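You operate a simulated robot arm through the tools that you are given. There is no shell and no other tool.

You are at the controls of a simulated robot arm. One attempt, no reset.

Task
Put things in order on the top of the rough wooden table. At the end: the green pad from the top of the rough wooden table stands where the white wipe pad stood; the clear cup is on the brown small carton; the white small box with a green band stands where the clear cup stood; the white wipe pad stands on top of the beige tape roll; the brown block from the top of the rough wooden table stands on top of the cream box of wipes; whatever was shut is shut again. Leave all else as you found it, and nothing knocked over. Set down upright: cup.

The check looks at the end state, three seconds after you hand in, the way a careful person would. Anything else that was tipped, shoved, dropped, spilled or broken makes it a failure.

Robot
A 6-joint arm with a two-finger parallel gripper, fixed in place. Base frame: the origin is at the foot of the arm, x ahead of it, y to its left, z up; the work surface is at about z = 0. Readings come in mm, degrees, newtons and seconds.
With the tool pointing down near the work surface it reaches from about 140 to 580 mm from the base axis. Its first joint turns from -66.0 to 66.0 degrees. Payload 2.1 kg.
Tool frame: the origin (TCP) lies between the finger pads and is the grasp point; the fingertips stand 30 mm ahead of it; z points along the fingers, y is the line along which they close. Largest opening 94 mm; finger width 28, thickness 10; the body of the gripper, 50 by 96 mm, starts 55 mm behind the TCP.
Orientation is told as [roll, pitch, yaw] about the base's x, y, z axes, in that order, counted from this pose: with the fingers straight down and closing along the base's y, the tool's x points along the base's -x, its y along +y and its z along -z.

Tools
- The arm moves only by the tool apply_moves. Its argument "steps" is a list of rows, each an object (a shift or turn left out is 0, a gripper value left out holds the last) with "slide": the shift along the tool's x, y, z in units of 400 mm (1.0 is 400 mm), a list of three; "delta_rot": the turn, a rotation vector about the tool's x, y, z in units of 60 degrees (1.0 is 60 degrees), a list of three; "grip": the gripper command, from -1 (shut) to 1 (fully open), values between in proportion. In form: [{"slide": [dx, dy, dz], "delta_rot": [rx, ry, rz], "grip": grip}, ...]. A call has 1 to 20 rows; each row is the pose to reach, as a shift and turn from the pose commanded when the call began, along the tool's axes at that moment. A call with a number of a shift or a turn outside -1 to 1 is refused whole. Rows are played at 5 a second. More than 50 mm and 8.6 degrees between two rows, or a gripper value outside its range, and nothing of the call is played. A pose out of reach is approached as far as the arm can. The call stops where the force on the tool passes 40 N (or 10 N more than at its start, if that is more) or the arm is blocked; 0.2 s more then pass. The fingers move at their own pace (about 72 mm/s each) and stop on an object; they squeeze with about 33 N. The grip force told is the motor's: it shows also when the fingers shut on nothing. Time passes only in rows, and 0.2 s behind the last, so rows that repeat a pose let the fingers close. The reply holds the time, the measured pose of the TCP, the force on the tool along the base axes, the opening and the grip force, in the units named above and with some noise, with the torque about the TCP (base axes, N m) and any sound that the robot's microphone picked up, and new pictures: "views" is both (left out), scene, wrist or none.
- Cameras (640 x 400 px; columns grow to the right, rows downward): "scene" is fixed at [66.4, -381.9, 485.1]; the picture's right is [0.66, -0.75, 0.00], its down [-0.42, -0.37, -0.83] and it looks along [0.62, 0.55, -0.56] (base axes); focal length 269 px, centre (320, 200). "wrist" rides on the gripper at [76, 14, -103] in the tool frame; the picture's right is [-0.18, 0.98, 0.00], its down [-0.75, -0.14, -0.64] and it looks along [-0.63, -0.12, 0.77] (tool axes); focal length 243 px, centre (320, 200). There is no depth. A picture from a camera that has moved, and an enlarged one, comes with that camera's place and axes in the base frame and with its lens.
- enlarge(camera, box): a new picture of the part [left, top, right, bottom] of that camera's present view, enlarged. The clock stands still meanwhile.
- sign_off(): hands the job in; it is judged then, once.

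Places have to be worked out from the pictures, the camera data and where the tool is seen. Open the gripper and draw the arm clear of the work before you hand the job in, unless the task says otherwise.

The tools are called after "Call:" as name(argument=value, ...) on one line, values as JSON. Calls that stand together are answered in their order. apply_moves: Moves the arm, as the interface text tells. Its arguments: {"type":"object","properties":{"steps":{"type":"array","items":{"type":"object","properties":{"slide":{"type":"array","items":{"type":"number"}},"delta_rot":{"type":"array","items":{"type":"number"}},"grip":{"type":"number"}}}},"views":{"type":"string","enum":["both","scene","wrist","none"]}},"required":["steps"]} The other tools are called the same way: enlarge (camera, box) takes an enlarged picture of a part of a camera's view; sign_off () hands the job in.

At the start:

```text
clock: 0.0
eef_pos: [342.2, -42.1, 329.2]
tool_rot: [0.1, 0.0, 0.1]
ft_force: [0.1, -1.0, -0.5]
moment: [-0.01, -0.04, -0.03]
grip_width: 94.2
finger_force: 0.1
```

scene: 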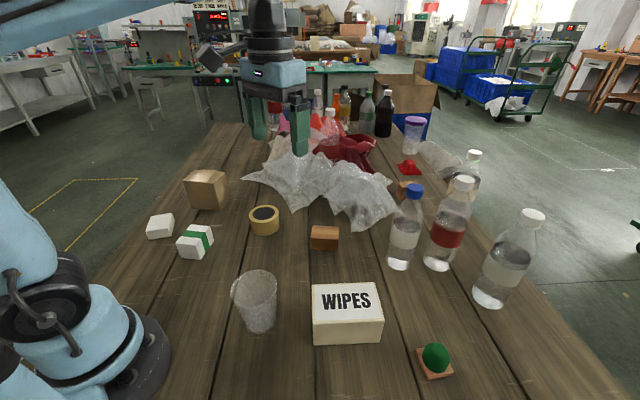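
wrist: 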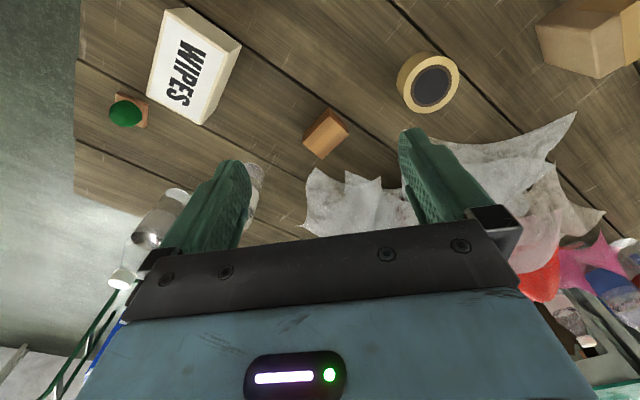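

I'll begin by looking closely at the scene to identify each object before moving anything.

Call:
enlarge(camera="scene", box=[120, 150, 300, 270])

Call:
enlarge(camera="scene", box=[220, 190, 480, 390])

Call:
enlarge(camera="scene", box=[240, 80, 500, 240])

Call:
enlarge(camera="wrist", box=[80, 0, 640, 220])

```text
3.33 times, centred on (210, 210) of scene
camera zoom: at [66.4, -381.9, 485.1], right [0.66, -0.75, 0.0], down [-0.42, -0.37, -0.83], along [0.62, 0.55, -0.56], focal length 897 px, centre (687, 167)
```

zoom: 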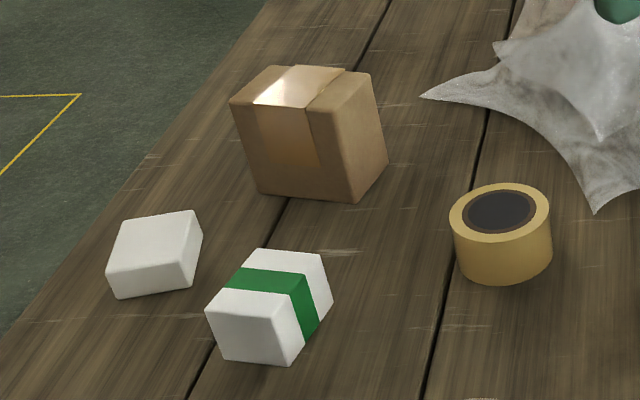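

```text
2.00 times, centred on (350, 290) of scene
camera zoom: at [66.4, -381.9, 485.1], right [0.66, -0.75, 0.0], down [-0.42, -0.37, -0.83], along [0.62, 0.55, -0.56], focal length 538 px, centre (260, 20)
```

zoom: 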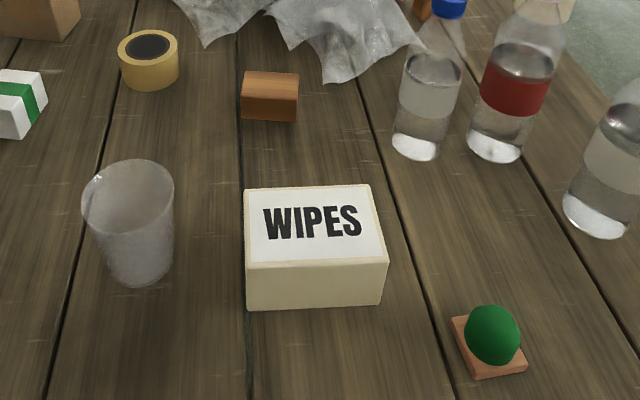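

```text
2.46 times, centred on (370, 160) of scene
camera zoom: at [66.4, -381.9, 485.1], right [0.66, -0.75, 0.0], down [-0.42, -0.37, -0.83], along [0.62, 0.55, -0.56], focal length 662 px, centre (197, 298)
```

zoom: 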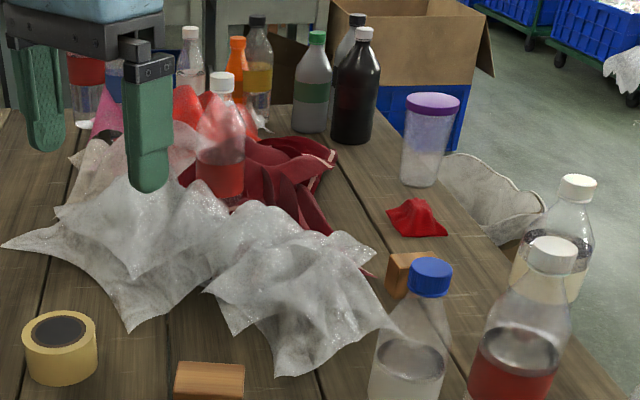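

```text
1.14 times, centred on (360, 110) of wrist
camera zoom: at [267.0, -26.6, 430.7], right [0.18, 0.98, 0.0], down [0.75, -0.14, 0.64], along [0.63, -0.12, -0.77], focal length 277 px, centre (274, 303)
```

zoom: 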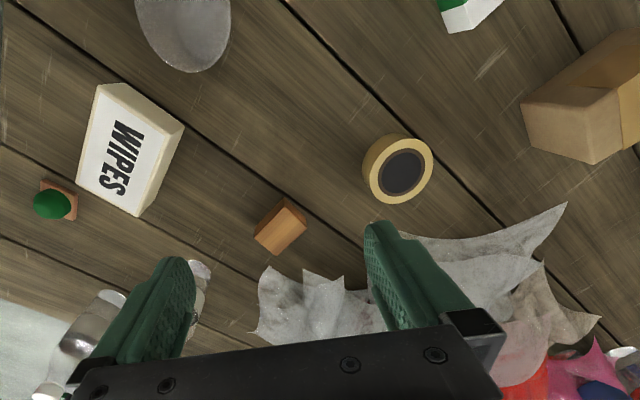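

Call:
enlarge(camera="scene", box=[380, 320, 480, 395])

Call:
enlarge(camera="scene", box=[370, 140, 480, 220])

Call:
enlarge(camera="wrist", box=[80, 60, 240, 160])

Call:
enlarge(camera="scene", box=[300, 210, 360, 260])

```text
5.33 times, centred on (430, 358) of scene
camera zoom: at [66.4, -381.9, 485.1], right [0.66, -0.75, 0.0], down [-0.42, -0.37, -0.83], along [0.62, 0.55, -0.56], focal length 1436 px, centre (-267, -640)
```

zoom: 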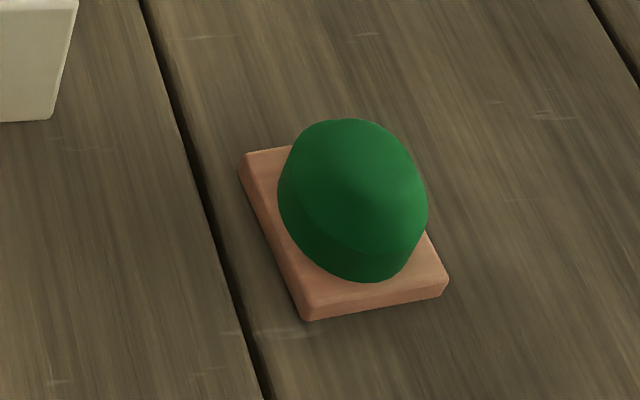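

```text
5.00 times, centred on (425, 180) of scene
camera zoom: at [66.4, -381.9, 485.1], right [0.66, -0.75, 0.0], down [-0.42, -0.37, -0.83], along [0.62, 0.55, -0.56], focal length 1346 px, centre (-205, 300)
```

zoom: 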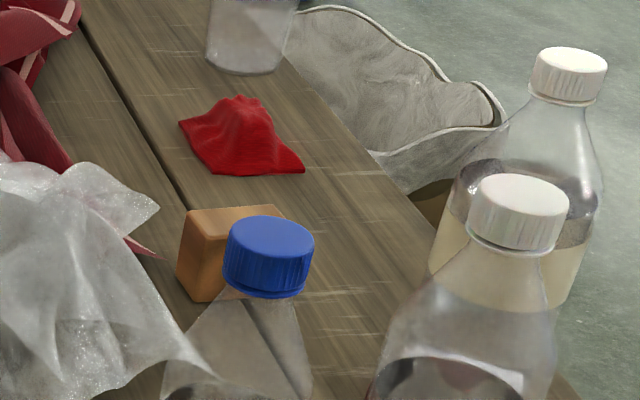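

```text
4.00 times, centred on (160, 110) of wrist
camera zoom: at [267.0, -26.6, 430.7], right [0.18, 0.98, 0.0], down [0.75, -0.14, 0.64], along [0.63, -0.12, -0.77], focal length 970 px, centre (960, 560)
```

zoom: 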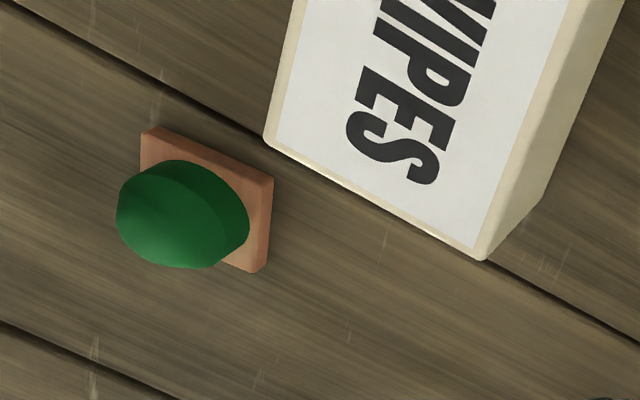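

```text
8.00 times, centred on (330, 235) of scene
camera zoom: at [66.4, -381.9, 485.1], right [0.66, -0.75, 0.0], down [-0.42, -0.37, -0.83], along [0.62, 0.55, -0.56], focal length 2153 px, centre (240, -80)
```

zoom: 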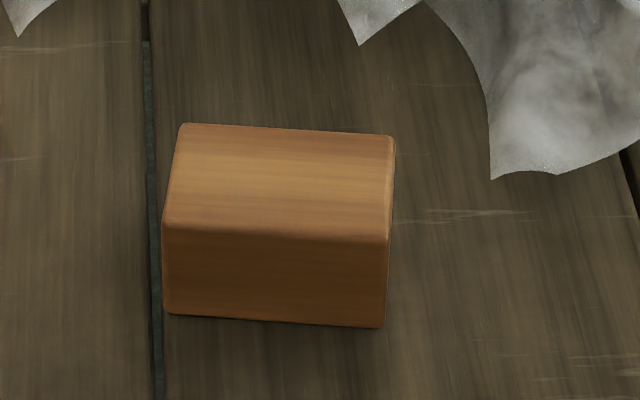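

Call:
enlarge(camera="scene", box=[135, 200, 225, 270])

Call:
enlarge(camera="scene", box=[170, 155, 290, 245])

Call:
enlarge(camera="scene", box=[215, 255, 305, 345])

Call:
enlarge(camera="scene", box=[295, 270, 400, 355])

```text
5.71 times, centred on (180, 235) of scene
camera zoom: at [66.4, -381.9, 485.1], right [0.66, -0.75, 0.0], down [-0.42, -0.37, -0.83], along [0.62, 0.55, -0.56], focal length 1538 px, centre (1120, 0)
```

zoom: 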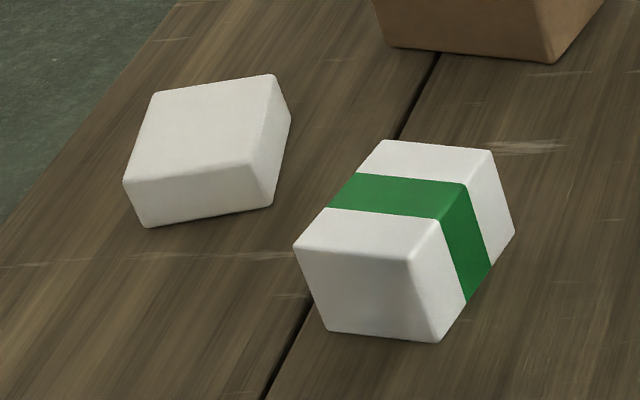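

```text
4.44 times, centred on (230, 200) of scene
camera zoom: at [66.4, -381.9, 485.1], right [0.66, -0.75, 0.0], down [-0.42, -0.37, -0.83], along [0.62, 0.55, -0.56], focal length 1196 px, centre (720, 200)
```

zoom: 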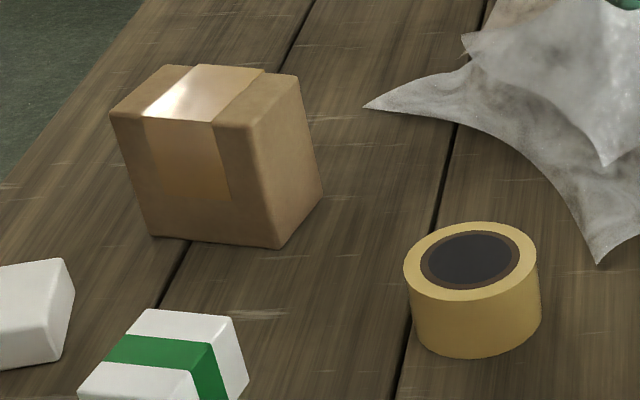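

```text
4.44 times, centred on (260, 300) of scene
camera zoom: at [66.4, -381.9, 485.1], right [0.66, -0.75, 0.0], down [-0.42, -0.37, -0.83], along [0.62, 0.55, -0.56], focal length 1196 px, centre (587, -244)
```

zoom: 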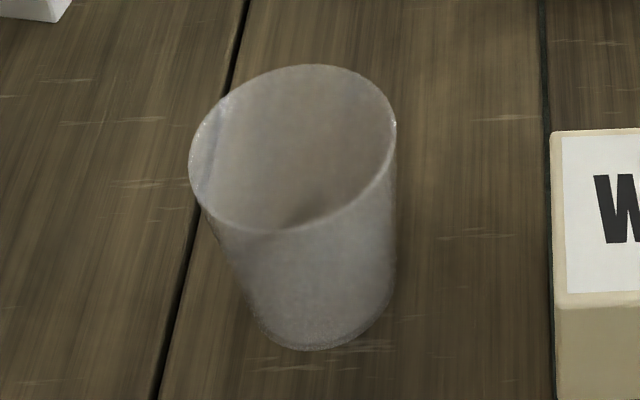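

```text
4.71 times, centred on (348, 312) of scene
camera zoom: at [66.4, -381.9, 485.1], right [0.66, -0.75, 0.0], down [-0.42, -0.37, -0.83], along [0.62, 0.55, -0.56], focal length 1267 px, centre (191, -329)
```

zoom: 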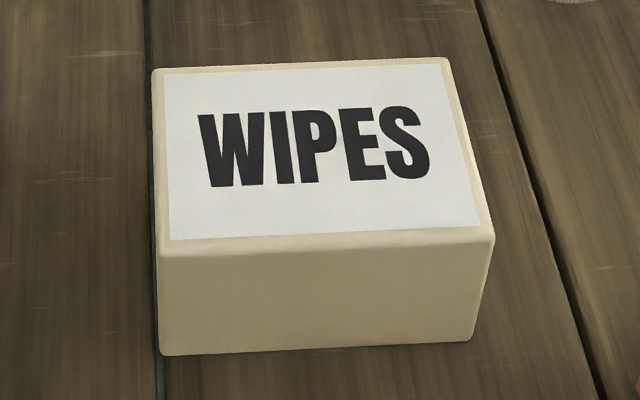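

Reachable objects are identified: cup near (218,-94), banded box near (235,177), white pad near (207,321), carton near (366,337), tape roll near (405,121), brown block near (464,-50), wipes box near (319,-221) and green pad near (363,-380). The second brown block in the back is out of reach. First I move above the cup to get a measured wrist view.

Call:
apply_moves(steps=[{"slide": [0.062, -0.026, 0.05], "grip": 1}, {"slide": [0.124, -0.052, 0.1], "grip": 1}, {"slide": [0.186, -0.078, 0.15], "grip": 1}, {"slide": [0.248, -0.104, 0.2], "grip": 1}, {"slide": [0.3105, -0.13, 0.25], "grip": 1}, {"slide": [0.3105, -0.13, 0.25], "grip": 1}])

```text
clock: 1.4
eef_pos: [221.7, -95.7, 228.6]
tool_rot: [0.1, -0.1, 0.1]
ft_force: [-0.1, 0.0, 0.8]
moment: [-0.02, 0.02, 0.02]
grip_width: 93.8
finger_force: 0.0
camera wrist: at [144.3, -81.2, 330.6], right [0.18, 0.98, 0.0], down [0.75, -0.14, 0.64], along [0.63, -0.12, -0.77], focal length 243 px, centre (320, 200)
```

scene: 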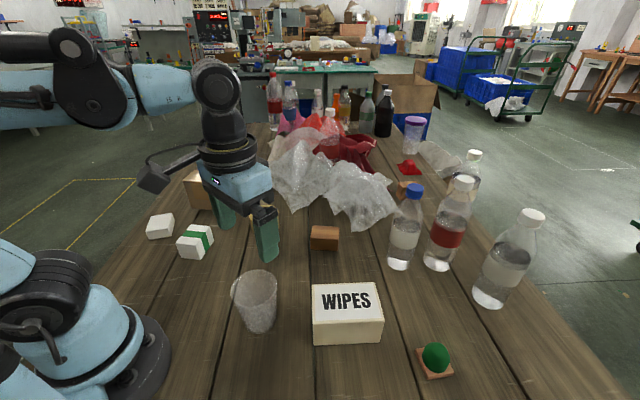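
wrist: 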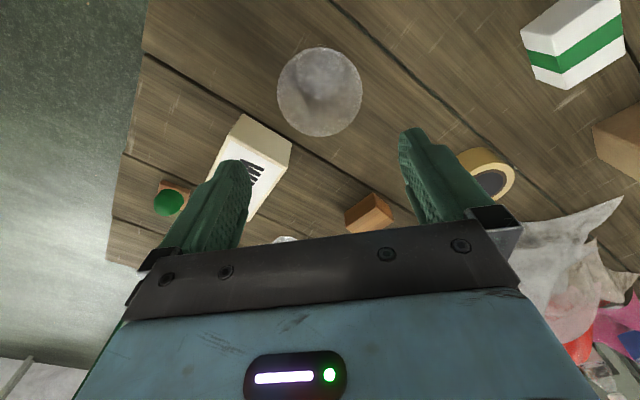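

Call:
enlarge(camera="wrist", box=[260, 30, 380, 150])

Call:
enlarge(camera="scene", box=[215, 255, 305, 345])

```text
3.33 times, centred on (320, 90) of wrist
camera zoom: at [144.3, -81.2, 330.6], right [0.18, 0.98, 0.0], down [0.75, -0.14, 0.64], along [0.63, -0.12, -0.77], focal length 809 px, centre (320, 567)
```

zoom: 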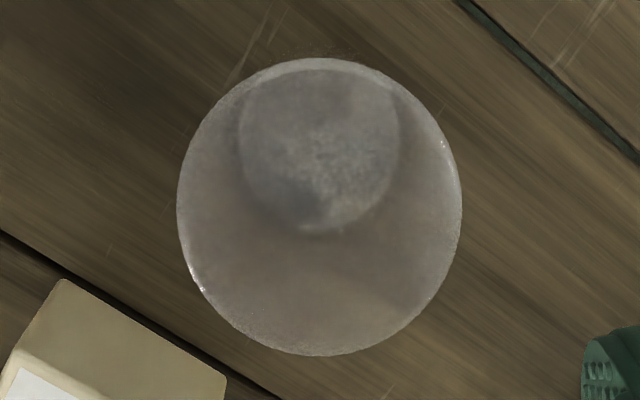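

```text
4.44 times, centred on (260, 300) of scene
camera zoom: at [66.4, -381.9, 485.1], right [0.66, -0.75, 0.0], down [-0.42, -0.37, -0.83], along [0.62, 0.55, -0.56], focal length 1196 px, centre (587, -244)
```

zoom: 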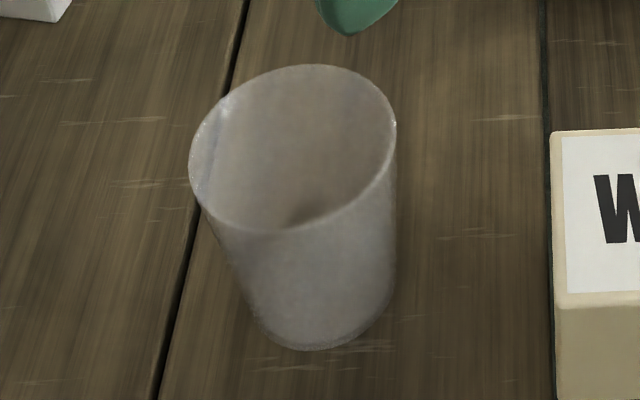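

Call:
apply_moves(steps=[{"slide": [0, 0, 0], "grip": 1}, {"slide": [0, 0, 0], "grip": 1}], views="none")

```text
clock: 2.0
eef_pos: [221.1, -95.0, 229.0]
tool_rot: [0.2, 0.0, -0.1]
ft_force: [-0.8, -0.3, -0.6]
moment: [0.02, 0.04, -0.03]
grip_width: 94.0
finger_force: 0.0
```

The cup centre is about 4 mm nearer the base than the TCP and aligned in y. I lower to just above the rim to check the finger clearance.

Call:
apply_moves(steps=[{"slide": [0.01, 0, 0.08], "grip": 1}, {"slide": [0.01, 0, 0.16], "grip": 1}, {"slide": [0.01, 0, 0.235], "grip": 1}, {"slide": [0.01, 0, 0.235], "grip": 1}, {"slide": [0.01, 0, 0.235], "grip": 1}])

```text
clock: 3.2
eef_pos: [218.9, -94.8, 135.2]
tool_rot: [0.1, -0.1, 0.0]
ft_force: [1.0, 0.7, 0.0]
moment: [0.02, 0.0, 0.0]
grip_width: 94.1
finger_force: 0.1
camera wrist: at [141.7, -79.8, 236.6], right [0.18, 0.98, 0.0], down [0.75, -0.14, 0.64], along [0.63, -0.12, -0.77], focal length 243 px, centre (320, 200)
```

scene: 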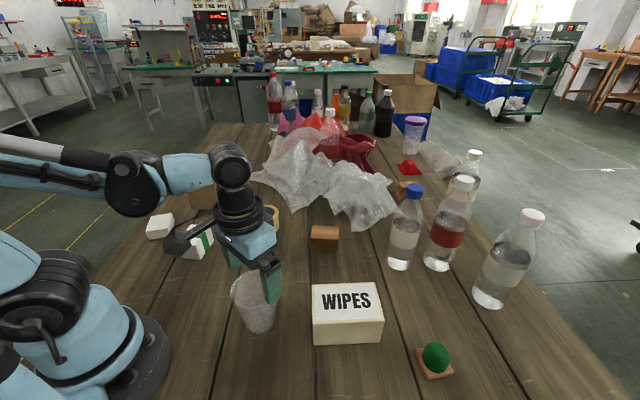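
wrist: 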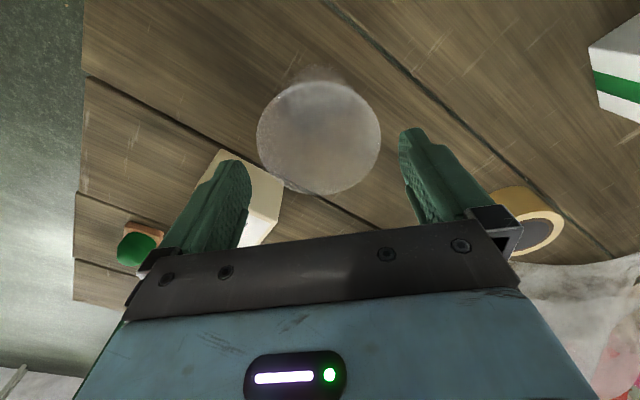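

Clearance is even on both sides (rim radius about 40, height about 90, centred at (217,-95)). I descend to grip the cup below its rim, then close.

Call:
apply_moves(steps=[{"slide": [0.004, 0, 0.05], "grip": 1}, {"slide": [0.004, 0, 0.1], "grip": 1}, {"slide": [0.004, 0, 0.15], "grip": 1}, {"slide": [0.004, 0, 0.18], "grip": 1}, {"slide": [0.004, 0, 0.18], "grip": 1}])

```text
clock: 4.4
eef_pos: [215.1, -94.2, 62.9]
tool_rot: [0.1, -0.1, -0.1]
ft_force: [1.0, 0.0, 0.7]
moment: [-0.01, 0.01, 0.01]
grip_width: 93.9
finger_force: 0.1
camera wrist: at [138.2, -79.3, 164.1], right [0.18, 0.98, 0.0], down [0.75, -0.14, 0.64], along [0.63, -0.12, -0.77], focal length 243 px, centre (320, 200)
```

scene: 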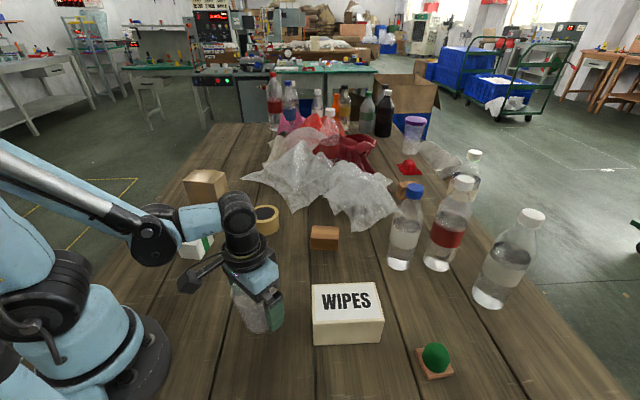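
wrist: 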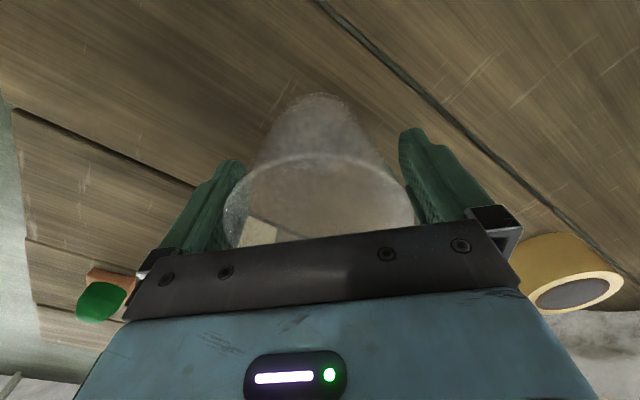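

Fingers straddle the cup. Closing to grip it, holding the pose.

Call:
apply_moves(steps=[{"slide": [0, 0, 0], "grip": 0.3}, {"slide": [0, 0, 0], "grip": 0.3}, {"slide": [0, 0, 0], "grip": 0.3}, {"slide": [0, 0, 0], "grip": 0.3}])

```text
clock: 5.4
eef_pos: [216.0, -95.4, 61.9]
tool_rot: [0.1, -0.1, 0.0]
ft_force: [-0.5, -0.5, 0.1]
moment: [-0.01, 0.0, 0.02]
grip_width: 78.3
finger_force: 32.6
camera wrist: at [138.3, -79.3, 164.3], right [0.18, 0.98, 0.0], down [0.75, -0.14, 0.64], along [0.63, -0.12, -0.77], focal length 243 px, centre (320, 200)
```

scene: 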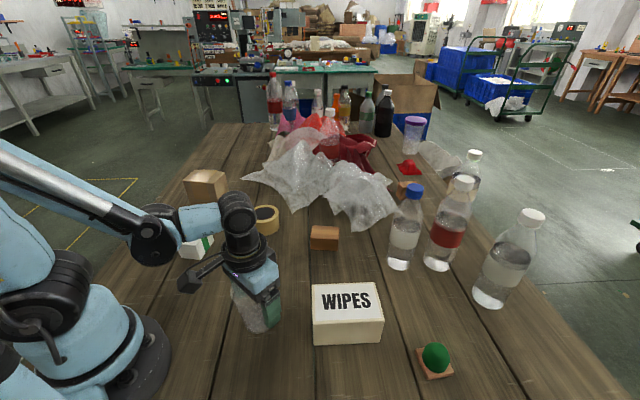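
wrist: 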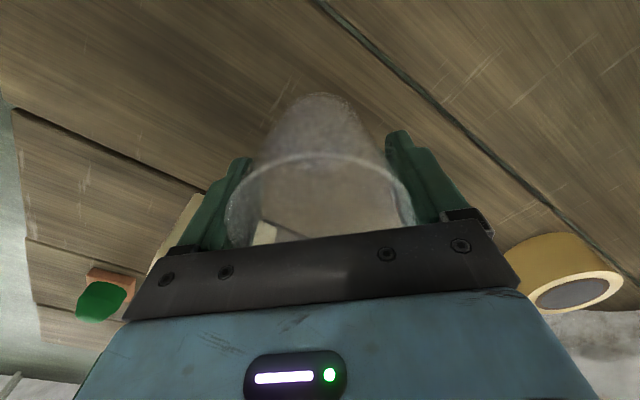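

The cup is held at 78 mm. Lifting slowly and checking.

Call:
apply_moves(steps=[{"slide": [0, 0, -0.02], "grip": 0.3}, {"slide": [0, 0, -0.05], "grip": 0.3}, {"slide": [0, 0, -0.09], "grip": 0.3}, {"slide": [0, 0, -0.14], "grip": 0.3}, {"slide": [0, 0, -0.19], "grip": 0.3}, {"slide": [0, 0, -0.25], "grip": 0.3}, {"slide": [0, 0, -0.31], "grip": 0.3}, {"slide": [0, 0, -0.37], "grip": 0.3}, {"slide": [0, 0, -0.37], "grip": 0.3}])

```text
clock: 7.4
eef_pos: [213.1, -93.6, 212.0]
tool_rot: [0.2, -0.2, 0.0]
ft_force: [-0.5, -0.1, 0.2]
moment: [-0.03, -0.01, 0.03]
grip_width: 78.2
finger_force: 32.5
camera wrist: at [136.7, -78.6, 314.2], right [0.18, 0.98, 0.0], down [0.75, -0.14, 0.64], along [0.63, -0.12, -0.77], focal length 243 px, centre (320, 200)
```

scene: 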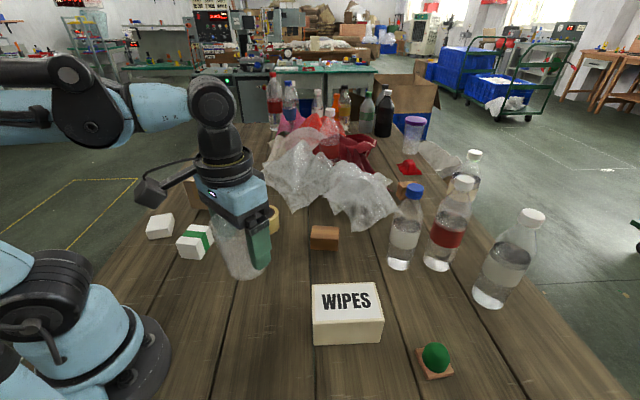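
wrist: 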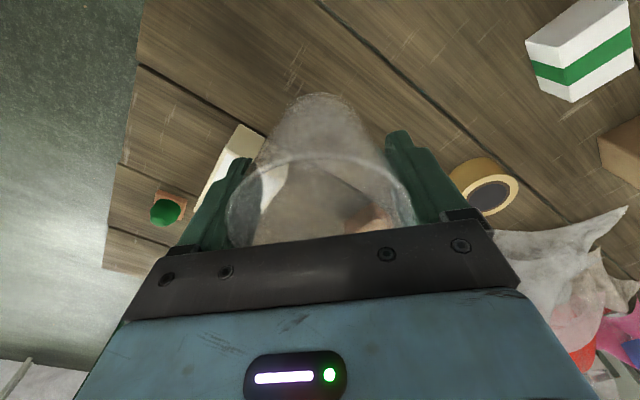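

Cup hangs level. I carry it towards the carton at a moderate speed, stopping short to look.

Call:
apply_moves(steps=[{"slide": [-0.014, 0.039, -0.01], "grip": 0.3}, {"slide": [-0.042, 0.117, -0.02], "grip": 0.3}, {"slide": [-0.07, 0.196, -0.03], "grip": 0.3}, {"slide": [-0.098, 0.275, -0.03], "grip": 0.3}, {"slide": [-0.126, 0.354, -0.03], "grip": 0.3}, {"slide": [-0.154, 0.433, -0.03], "grip": 0.3}, {"slide": [-0.182, 0.512, -0.03], "grip": 0.3}, {"slide": [-0.21, 0.591, -0.03], "grip": 0.3}, {"slide": [-0.238, 0.67, -0.03], "grip": 0.3}, {"slide": [-0.26, 0.73, -0.03], "grip": 0.3}, {"slide": [-0.274, 0.77, -0.03], "grip": 0.3}, {"slide": [-0.274, 0.77, -0.03], "grip": 0.3}])

```text
clock: 10.0
eef_pos: [321.8, 212.8, 222.8]
tool_rot: [0.2, -0.1, 0.0]
ft_force: [0.0, 0.9, -0.7]
moment: [-0.01, 0.01, 0.0]
grip_width: 78.1
finger_force: 32.8
camera wrist: at [245.6, 229.2, 324.5], right [0.18, 0.98, 0.0], down [0.75, -0.14, 0.64], along [0.63, -0.12, -0.77], focal length 243 px, centre (320, 200)
```

scene: 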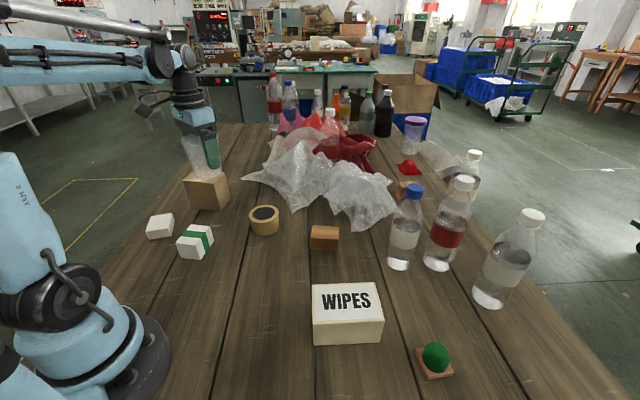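
wrist: 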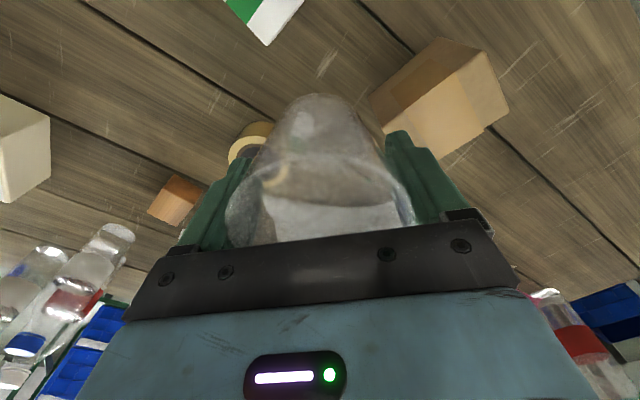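

Call:
enlarge(camera="wrist", box=[350, 20, 530, 180])

```text
2.50 times, centred on (440, 100) of wrist
camera zoom: at [245.6, 229.2, 324.5], right [0.18, 0.98, 0.0], down [0.75, -0.14, 0.64], along [0.63, -0.12, -0.77], focal length 606 px, centre (20, 450)
```

zoom: 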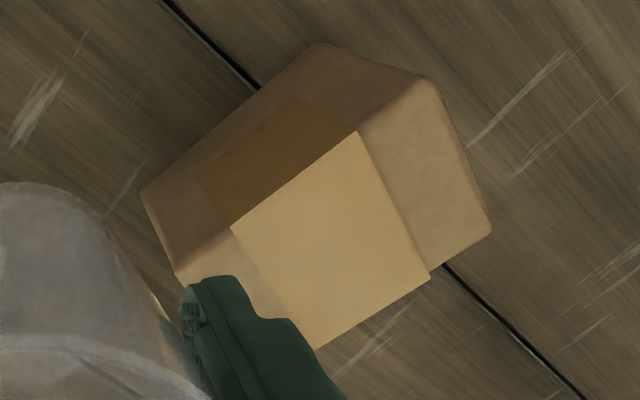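

The wrist view puts the carton top centre near (357,329), height about 97. I move the cup over it, still high.

Call:
apply_moves(steps=[{"slide": [-0.015, 0.05, 0], "grip": 0.3}, {"slide": [-0.035, 0.12, 0], "grip": 0.3}, {"slide": [-0.06, 0.19, 0], "grip": 0.3}, {"slide": [-0.077, 0.25, 0], "grip": 0.3}, {"slide": [-0.087, 0.289, 0], "grip": 0.3}, {"slide": [-0.087, 0.289, 0.03], "grip": 0.3}, {"slide": [-0.087, 0.289, 0.06], "grip": 0.3}, {"slide": [-0.087, 0.289, 0.1], "grip": 0.3}, {"slide": [-0.087, 0.289, 0.1], "grip": 0.3}])

Call:
enlarge(camera="scene", box=[140, 90, 290, 230])

```text
clock: 12.0
eef_pos: [360.1, 330.5, 184.7]
tool_rot: [0.1, -0.1, 0.0]
ft_force: [0.0, 0.0, 0.7]
moment: [-0.02, -0.02, 0.0]
grip_width: 78.1
finger_force: 32.6
camera wrist: at [283.0, 345.6, 285.2], right [0.18, 0.98, 0.0], down [0.75, -0.14, 0.64], along [0.63, -0.12, -0.77], focal length 243 px, centre (320, 200)
```

scene: 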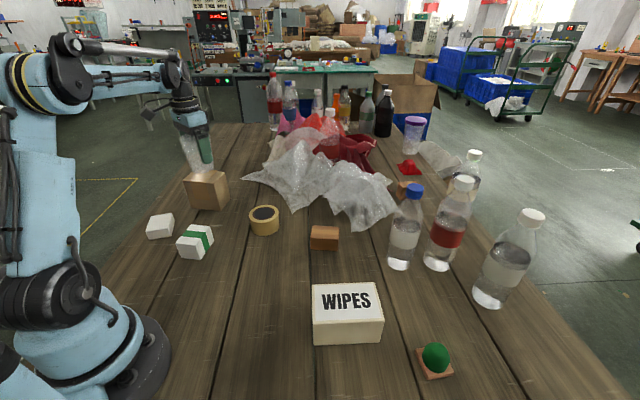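
wrist: 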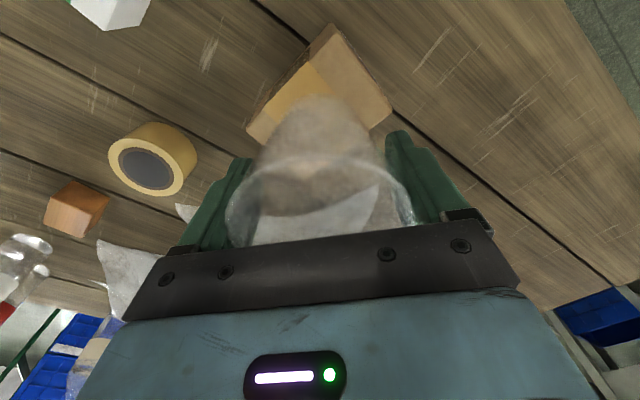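

```text
2.86 times, centred on (215, 160) of scene
camera zoom: at [66.4, -381.9, 485.1], right [0.66, -0.75, 0.0], down [-0.42, -0.37, -0.83], along [0.62, 0.55, -0.56], focal length 769 px, centre (620, 314)
```

zoom: 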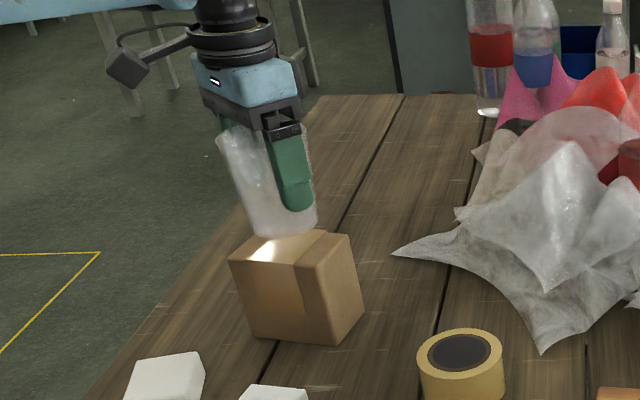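

Call:
enlarge(camera="wrist", box=[230, 10, 410, 150])

```text
2.86 times, centred on (320, 80) of wrist
camera zoom: at [283.0, 345.6, 285.2], right [0.18, 0.98, 0.0], down [0.75, -0.14, 0.64], along [0.63, -0.12, -0.77], focal length 693 px, centre (320, 543)
```

zoom: 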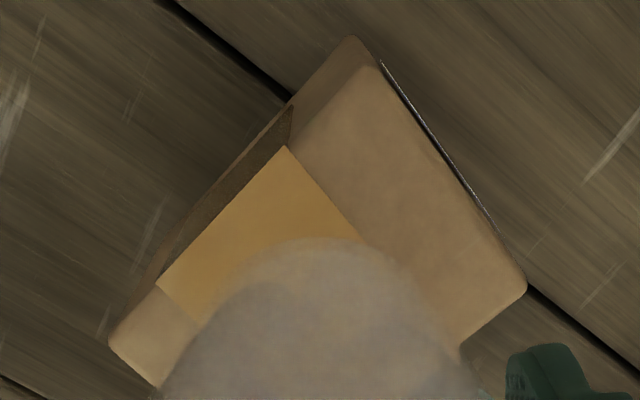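

Cup sits about 3 mm off centre; I correct that and lower to a few mm above the carton top.

Call:
apply_moves(steps=[{"slide": [0.008, -0.0055, 0.01], "grip": 0.3}, {"slide": [0.008, -0.0055, 0.03], "grip": 0.3}, {"slide": [0.008, -0.0055, 0.045], "grip": 0.3}, {"slide": [0.008, -0.0055, 0.05], "grip": 0.3}, {"slide": [0.008, -0.0055, 0.05], "grip": 0.3}])

Call:
enlarge(camera="scene", box=[160, 110, 260, 220])

```text
clock: 13.2
eef_pos: [355.6, 328.2, 163.1]
tool_rot: [0.1, -0.1, 0.0]
ft_force: [-0.1, 0.1, 1.2]
moment: [0.02, -0.01, -0.01]
grip_width: 78.3
finger_force: 33.0
camera wrist: at [278.5, 342.9, 265.2], right [0.18, 0.98, 0.0], down [0.75, -0.14, 0.64], along [0.63, -0.12, -0.77], focal length 243 px, centre (320, 200)
```

scene: 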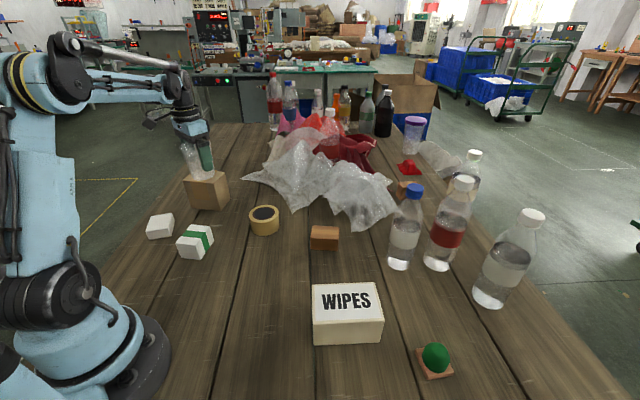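
wrist: 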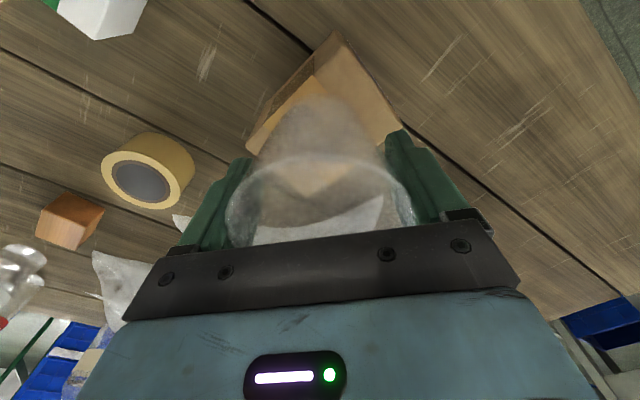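

```text
3.64 times, centred on (210, 165) of scene
camera zoom: at [66.4, -381.9, 485.1], right [0.66, -0.75, 0.0], down [-0.42, -0.37, -0.83], along [0.62, 0.55, -0.56], focal length 979 px, centre (720, 327)
```

zoom: 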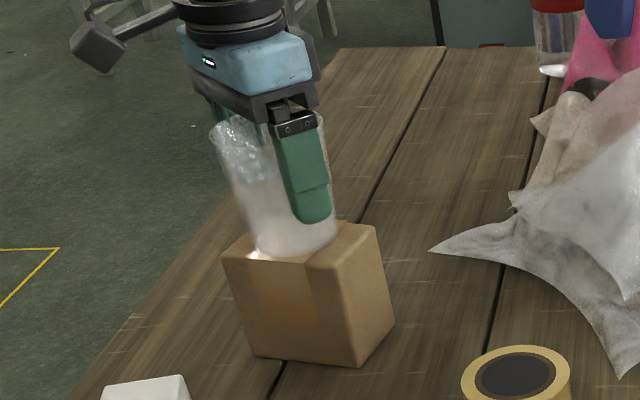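

Lowering in small steps while watching force.

Call:
apply_moves(steps=[{"slide": [0, 0, 0.004], "grip": 0.3}, {"slide": [0, 0, 0.0075], "grip": 0.3}, {"slide": [0, 0, 0.0075], "grip": 0.3}], views="none")

```text
clock: 14.0
eef_pos: [354.5, 327.4, 159.8]
tool_rot: [0.1, -0.2, -0.1]
ft_force: [-2.4, -1.6, 25.1]
moment: [0.01, -0.01, -0.04]
grip_width: 78.2
finger_force: 32.8
```

Contact felt (25 N) at z≈160. I relieve the push slightly, open, then rise straight up.

Call:
apply_moves(steps=[{"slide": [0, 0, -0.002], "grip": 0.3}, {"slide": [0, 0, -0.002], "grip": 0.3}, {"slide": [0, 0, -0.002], "grip": 1}, {"slide": [0, 0, -0.002], "grip": 1}, {"slide": [0, 0, -0.002], "grip": 1}])

Call:
enlarge(camera="scene", box=[160, 110, 260, 220])

```text
clock: 15.2
eef_pos: [355.0, 327.5, 161.0]
tool_rot: [0.1, -0.1, -0.1]
ft_force: [-0.1, 0.3, 0.4]
moment: [-0.02, 0.02, 0.0]
grip_width: 94.0
finger_force: 0.0
camera wrist: at [278.5, 343.2, 263.0], right [0.18, 0.98, 0.0], down [0.75, -0.14, 0.64], along [0.63, -0.12, -0.77], focal length 243 px, centre (320, 200)
```

scene: 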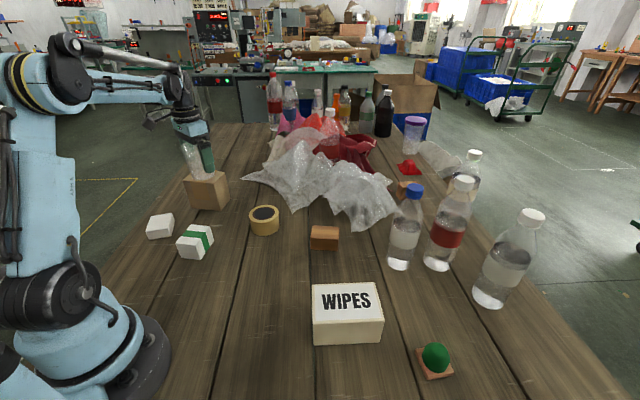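
wrist: 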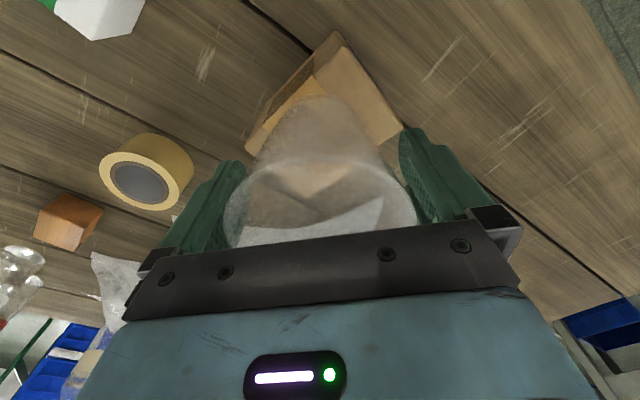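

```text
3.64 times, centred on (210, 165) of scene
camera zoom: at [66.4, -381.9, 485.1], right [0.66, -0.75, 0.0], down [-0.42, -0.37, -0.83], along [0.62, 0.55, -0.56], focal length 979 px, centre (720, 327)
```

zoom: 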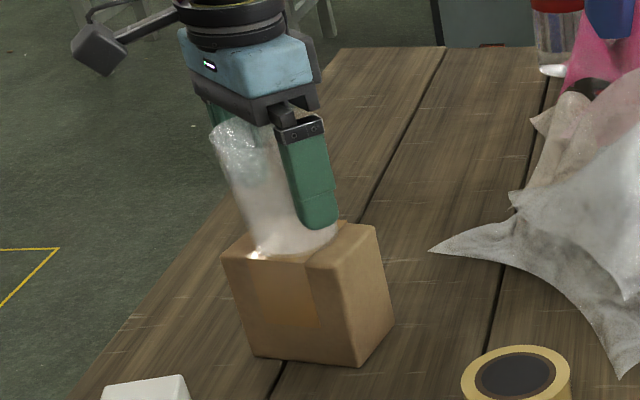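

Cup stands free on the carton. I rise straight up clear of the rim, then travel over the banded box while turning the gripper to its axis (about 33°).

Call:
apply_moves(steps=[{"slide": [0, 0, -0.04], "grip": 1}, {"slide": [0, 0, -0.1], "grip": 1}, {"slide": [0, 0, -0.18], "grip": 1}, {"slide": [0, 0, -0.27], "grip": 1}, {"slide": [0, 0, -0.34], "grip": 1}, {"slide": [0.03, -0.04, -0.34], "grip": 1, "delta_rot": [0, 0, -0.05]}, {"slide": [0.08, -0.1, -0.34], "grip": 1, "delta_rot": [0, 0, -0.14]}, {"slide": [0.13, -0.165, -0.32], "grip": 1, "delta_rot": [0, 0, -0.24]}, {"slide": [0.18, -0.23, -0.3], "grip": 1, "delta_rot": [0, 0, -0.34]}, {"slide": [0.23, -0.295, -0.26], "grip": 1, "delta_rot": [0, 0, -0.44]}, {"slide": [0.28, -0.35, -0.22], "grip": 1, "delta_rot": [0, 0, -0.52]}, {"slide": [0.3075, -0.386, -0.18], "grip": 1, "delta_rot": [0, 0, -0.55]}, {"slide": [0.3075, -0.386, -0.18], "grip": 1, "delta_rot": [0, 0, -0.55]}])

Call:
enlarge(camera="scene", box=[130, 110, 300, 270])

```text
clock: 18.0
eef_pos: [231.3, 174.0, 232.6]
tool_rot: [0.0, -0.1, 33.1]
ft_force: [-0.3, 0.0, 0.3]
moment: [-0.02, 0.0, 0.02]
grip_width: 93.7
finger_force: 0.0
camera wrist: at [159.6, 145.6, 334.2], right [-0.38, 0.92, 0.0], down [0.71, 0.29, 0.64], along [0.59, 0.25, -0.77], focal length 243 px, centre (320, 200)
```

scene: 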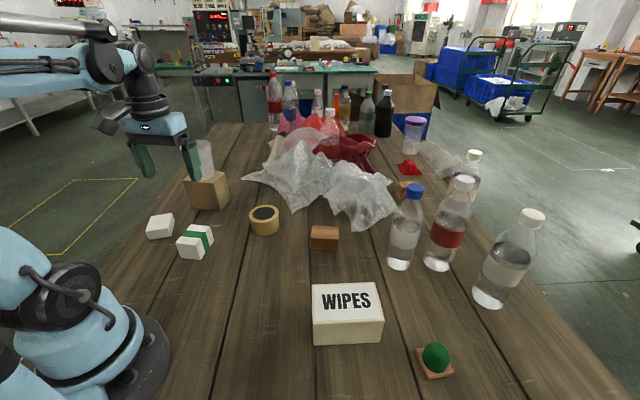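
wrist: 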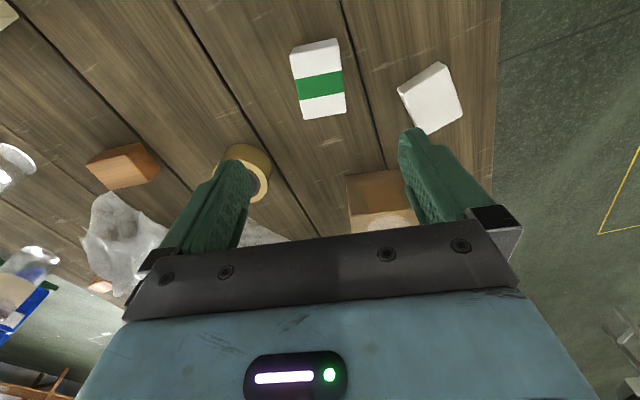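

```text
2.50 times, centred on (215, 190) of scene
camera zoom: at [66.4, -381.9, 485.1], right [0.66, -0.75, 0.0], down [-0.42, -0.37, -0.83], along [0.62, 0.55, -0.56], focal length 673 px, centre (582, 225)
```

zoom: 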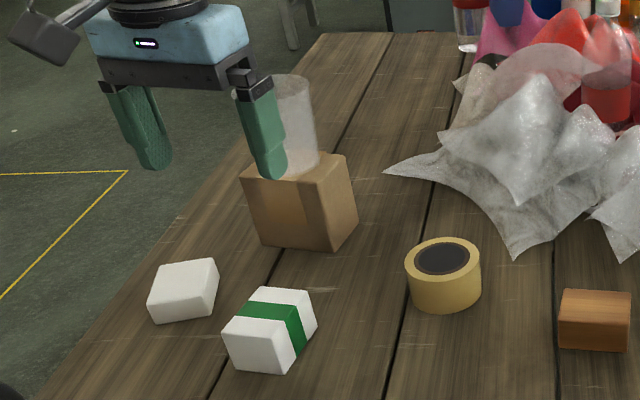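

Call:
enlarge(camera="wrist", box=[270, 20, 480, 150])

```text
3.05 times, centred on (375, 85) of wrist
camera zoom: at [159.6, 145.6, 334.2], right [-0.38, 0.92, 0.0], down [0.71, 0.29, 0.64], along [0.59, 0.25, -0.77], focal length 739 px, centre (152, 550)
```

zoom: 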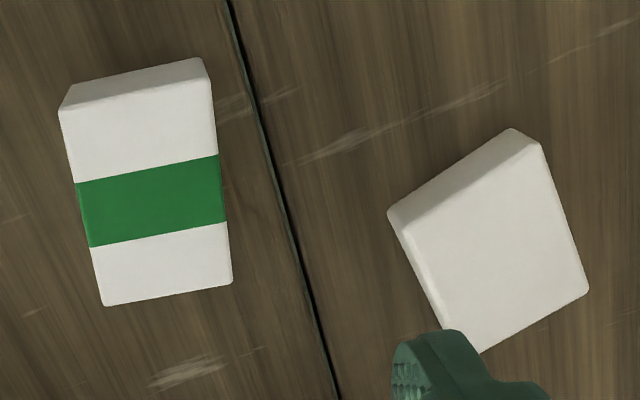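

Box centre is within 3 mm of the TCP and its axis at 32°. I fine-adjust and descend around it, stopping with fingertips about 8 mm above the table.

Call:
apply_moves(steps=[{"slide": [0.004, 0.0066, 0.08], "delta_rot": [0, 0, 0.012], "grip": 1}, {"slide": [0.004, 0.0066, 0.17], "delta_rot": [0, 0, 0.012], "grip": 1}, {"slide": [0.004, 0.0066, 0.26], "delta_rot": [0, 0, 0.012], "grip": 1}, {"slide": [0.004, 0.0066, 0.34], "delta_rot": [0, 0, 0.012], "grip": 1}, {"slide": [0.004, 0.0066, 0.41], "delta_rot": [0, 0, 0.012], "grip": 1}, {"slide": [0.004, 0.0066, 0.46], "delta_rot": [0, 0, 0.012], "grip": 1}, {"slide": [0.004, 0.0066, 0.4865], "delta_rot": [0, 0, 0.012], "grip": 1}, {"slide": [0.004, 0.0066, 0.4865], "delta_rot": [0, 0, 0.012], "grip": 1}])

```text
clock: 19.8
eef_pos: [226.2, 174.6, 38.8]
tool_rot: [0.0, -0.2, 32.3]
ft_force: [0.2, 0.8, 0.7]
moment: [-0.02, 0.01, -0.03]
grip_width: 93.8
finger_force: 0.1
camera wrist: at [156.0, 147.3, 140.4], right [-0.37, 0.93, 0.0], down [0.71, 0.28, 0.64], along [0.6, 0.24, -0.77], focal length 243 px, centre (320, 200)
```

scene: 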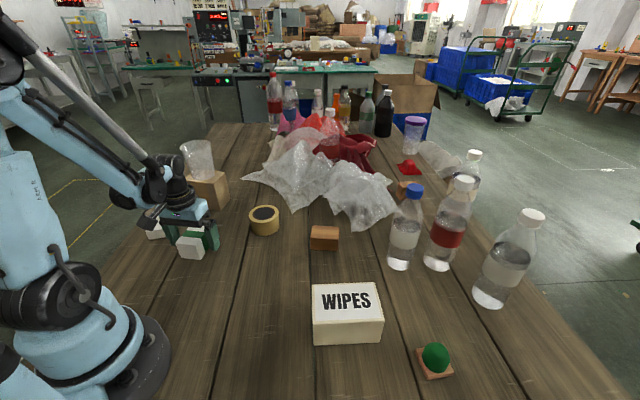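
wrist: 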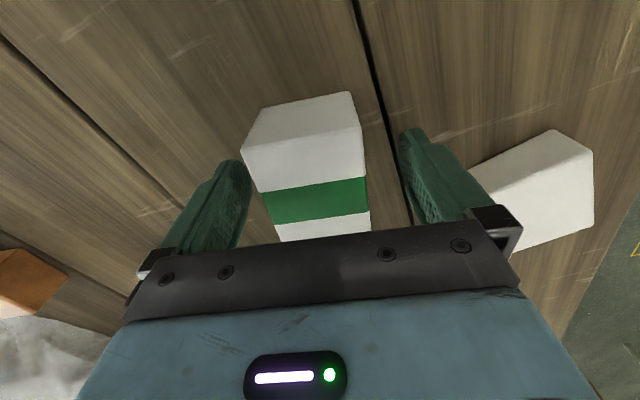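

Box lies between the fingers. Closing on it.

Call:
apply_moves(steps=[{"slide": [0, 0, 0], "grip": -0.2}, {"slide": [0, 0, 0], "grip": -0.2}, {"slide": [0, 0, 0], "grip": -0.2}, {"slide": [0, 0, 0], "grip": -0.2}, {"slide": [0, 0, 0], "grip": -0.2}], views="wrist")

```text
clock: 21.0
eef_pos: [227.5, 175.0, 38.3]
tool_rot: [0.0, -0.1, 32.2]
ft_force: [-0.3, 0.4, 0.5]
moment: [-0.04, 0.05, 0.03]
grip_width: 55.4
finger_force: 32.8
camera wrist: at [156.0, 147.3, 140.6], right [-0.37, 0.93, 0.0], down [0.71, 0.28, 0.64], along [0.6, 0.24, -0.77], focal length 243 px, centre (320, 200)
```

wrist: 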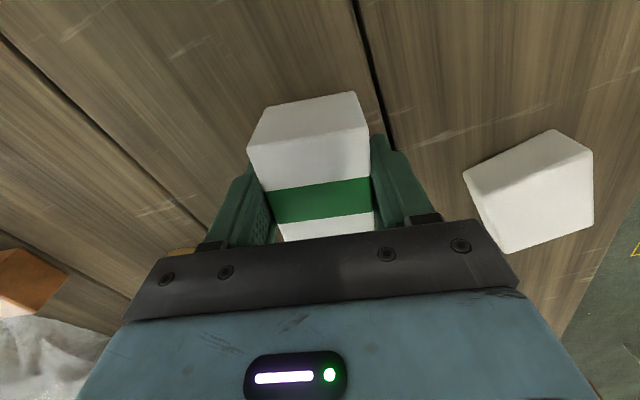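

Gripped at 55 mm. Lifting 80 mm and carrying to the cup's former spot (216,-95).

Call:
apply_moves(steps=[{"slide": [0, 0, -0.02], "grip": -0.2}, {"slide": [0, 0, -0.07], "grip": -0.2}, {"slide": [0, 0, -0.13], "grip": -0.2}, {"slide": [0, 0, -0.2], "grip": -0.2}, {"slide": [0.02, -0.028, -0.22], "grip": -0.2}, {"slide": [0.06, -0.087, -0.22], "grip": -0.2}, {"slide": [0.105, -0.153, -0.22], "grip": -0.2}, {"slide": [0.15, -0.218, -0.22], "grip": -0.2}, {"slide": [0.195, -0.283, -0.22], "grip": -0.2}, {"slide": [0.24, -0.348, -0.22], "grip": -0.2}, {"slide": [0.285, -0.413, -0.22], "grip": -0.2}, {"slide": [0.325, -0.471, -0.22], "grip": -0.2}, {"slide": [0.36, -0.522, -0.22], "grip": -0.2}, {"slide": [0.3837, -0.5567, -0.22], "grip": -0.2}, {"slide": [0.3837, -0.5567, -0.22], "grip": -0.2}])

```text
clock: 24.2
eef_pos: [218.6, -94.8, 126.3]
tool_rot: [0.0, 0.0, 32.3]
ft_force: [-0.2, 0.2, -0.7]
moment: [0.01, 0.0, 0.0]
grip_width: 55.8
finger_force: 32.8
camera wrist: at [146.4, -122.4, 227.4], right [-0.37, 0.93, 0.0], down [0.71, 0.28, 0.64], along [0.6, 0.24, -0.77], focal length 243 px, centre (320, 200)
```

scene: 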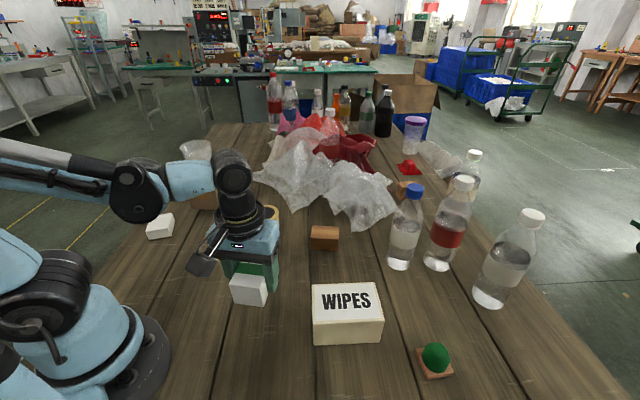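
wrist: 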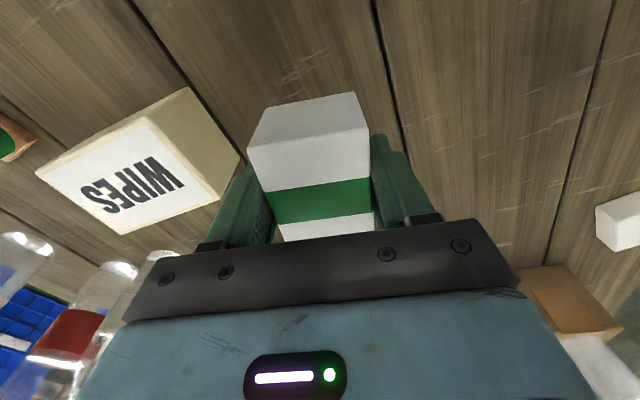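

Over the spot. Lowering to just above the table, then reading force.

Call:
apply_moves(steps=[{"slide": [0.002, 0, 0.04], "grip": -0.2}, {"slide": [0.004, 0, 0.09], "grip": -0.2}, {"slide": [0.004, 0, 0.14], "grip": -0.2}, {"slide": [0.004, 0, 0.18], "grip": -0.2}, {"slide": [0.004, 0, 0.205], "grip": -0.2}, {"slide": [0.004, 0, 0.212], "grip": -0.2}, {"slide": [0.004, 0, 0.216], "grip": -0.2}, {"slide": [0.004, 0, 0.216], "grip": -0.2}], views="none")

```text
clock: 26.0
eef_pos: [216.5, -97.7, 39.6]
tool_rot: [0.0, -0.1, 32.2]
ft_force: [-0.2, 0.2, -0.5]
moment: [0.03, 0.01, 0.02]
grip_width: 55.8
finger_force: 32.9
```

Call:
apply_moves(steps=[{"slide": [0, 0.004, 0.002], "grip": -0.2}, {"slide": [0, 0.004, 0.0035], "grip": -0.2}, {"slide": [0, 0.004, 0.0035], "grip": -0.2}], views="none")

```text
clock: 26.8
eef_pos: [216.8, -96.0, 38.5]
tool_rot: [0.1, -0.1, 32.3]
ft_force: [-1.1, -3.8, 30.1]
moment: [-0.05, 0.06, -0.04]
grip_width: 55.5
finger_force: 32.7
```

The box touches the table (30 N). I relieve the push, open and rise.

Call:
apply_moves(steps=[{"slide": [0, 0, -0.0015], "grip": -0.2}, {"slide": [0, 0, -0.0015], "grip": 1}, {"slide": [0, 0, -0.0015], "grip": 1}, {"slide": [0, 0, -0.0015], "grip": 1}, {"slide": [0, 0, -0.0015], "grip": 1}, {"slide": [0, 0, -0.05], "grip": 1}, {"slide": [0, 0, -0.13], "grip": 1}, {"slide": [0, 0, -0.22], "grip": 1}, {"slide": [0, 0, -0.32], "grip": 1}, {"slide": [0, 0, -0.42], "grip": 1}, {"slide": [0, 0, -0.42], "grip": 1}])

```text
clock: 29.2
eef_pos: [214.6, -92.7, 208.0]
tool_rot: [0.0, -0.1, 32.3]
ft_force: [0.1, -0.4, 0.0]
moment: [-0.01, -0.01, 0.0]
grip_width: 94.0
finger_force: 0.0
camera wrist: at [143.0, -120.9, 309.3], right [-0.37, 0.93, 0.0], down [0.71, 0.28, 0.64], along [0.6, 0.24, -0.77], focal length 243 px, centre (320, 200)
```

scene: 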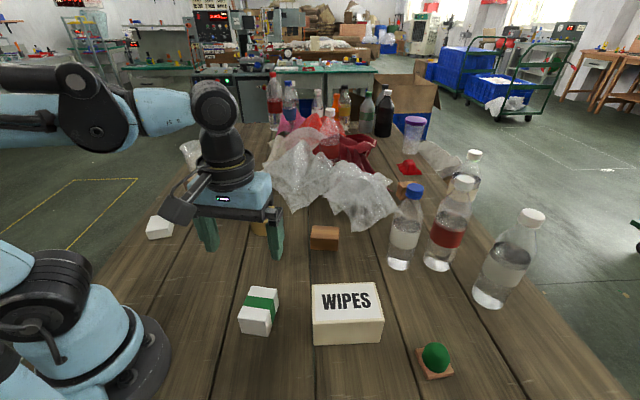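
wrist: 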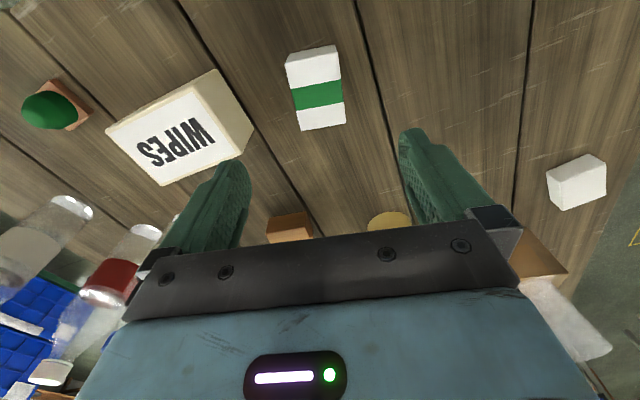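

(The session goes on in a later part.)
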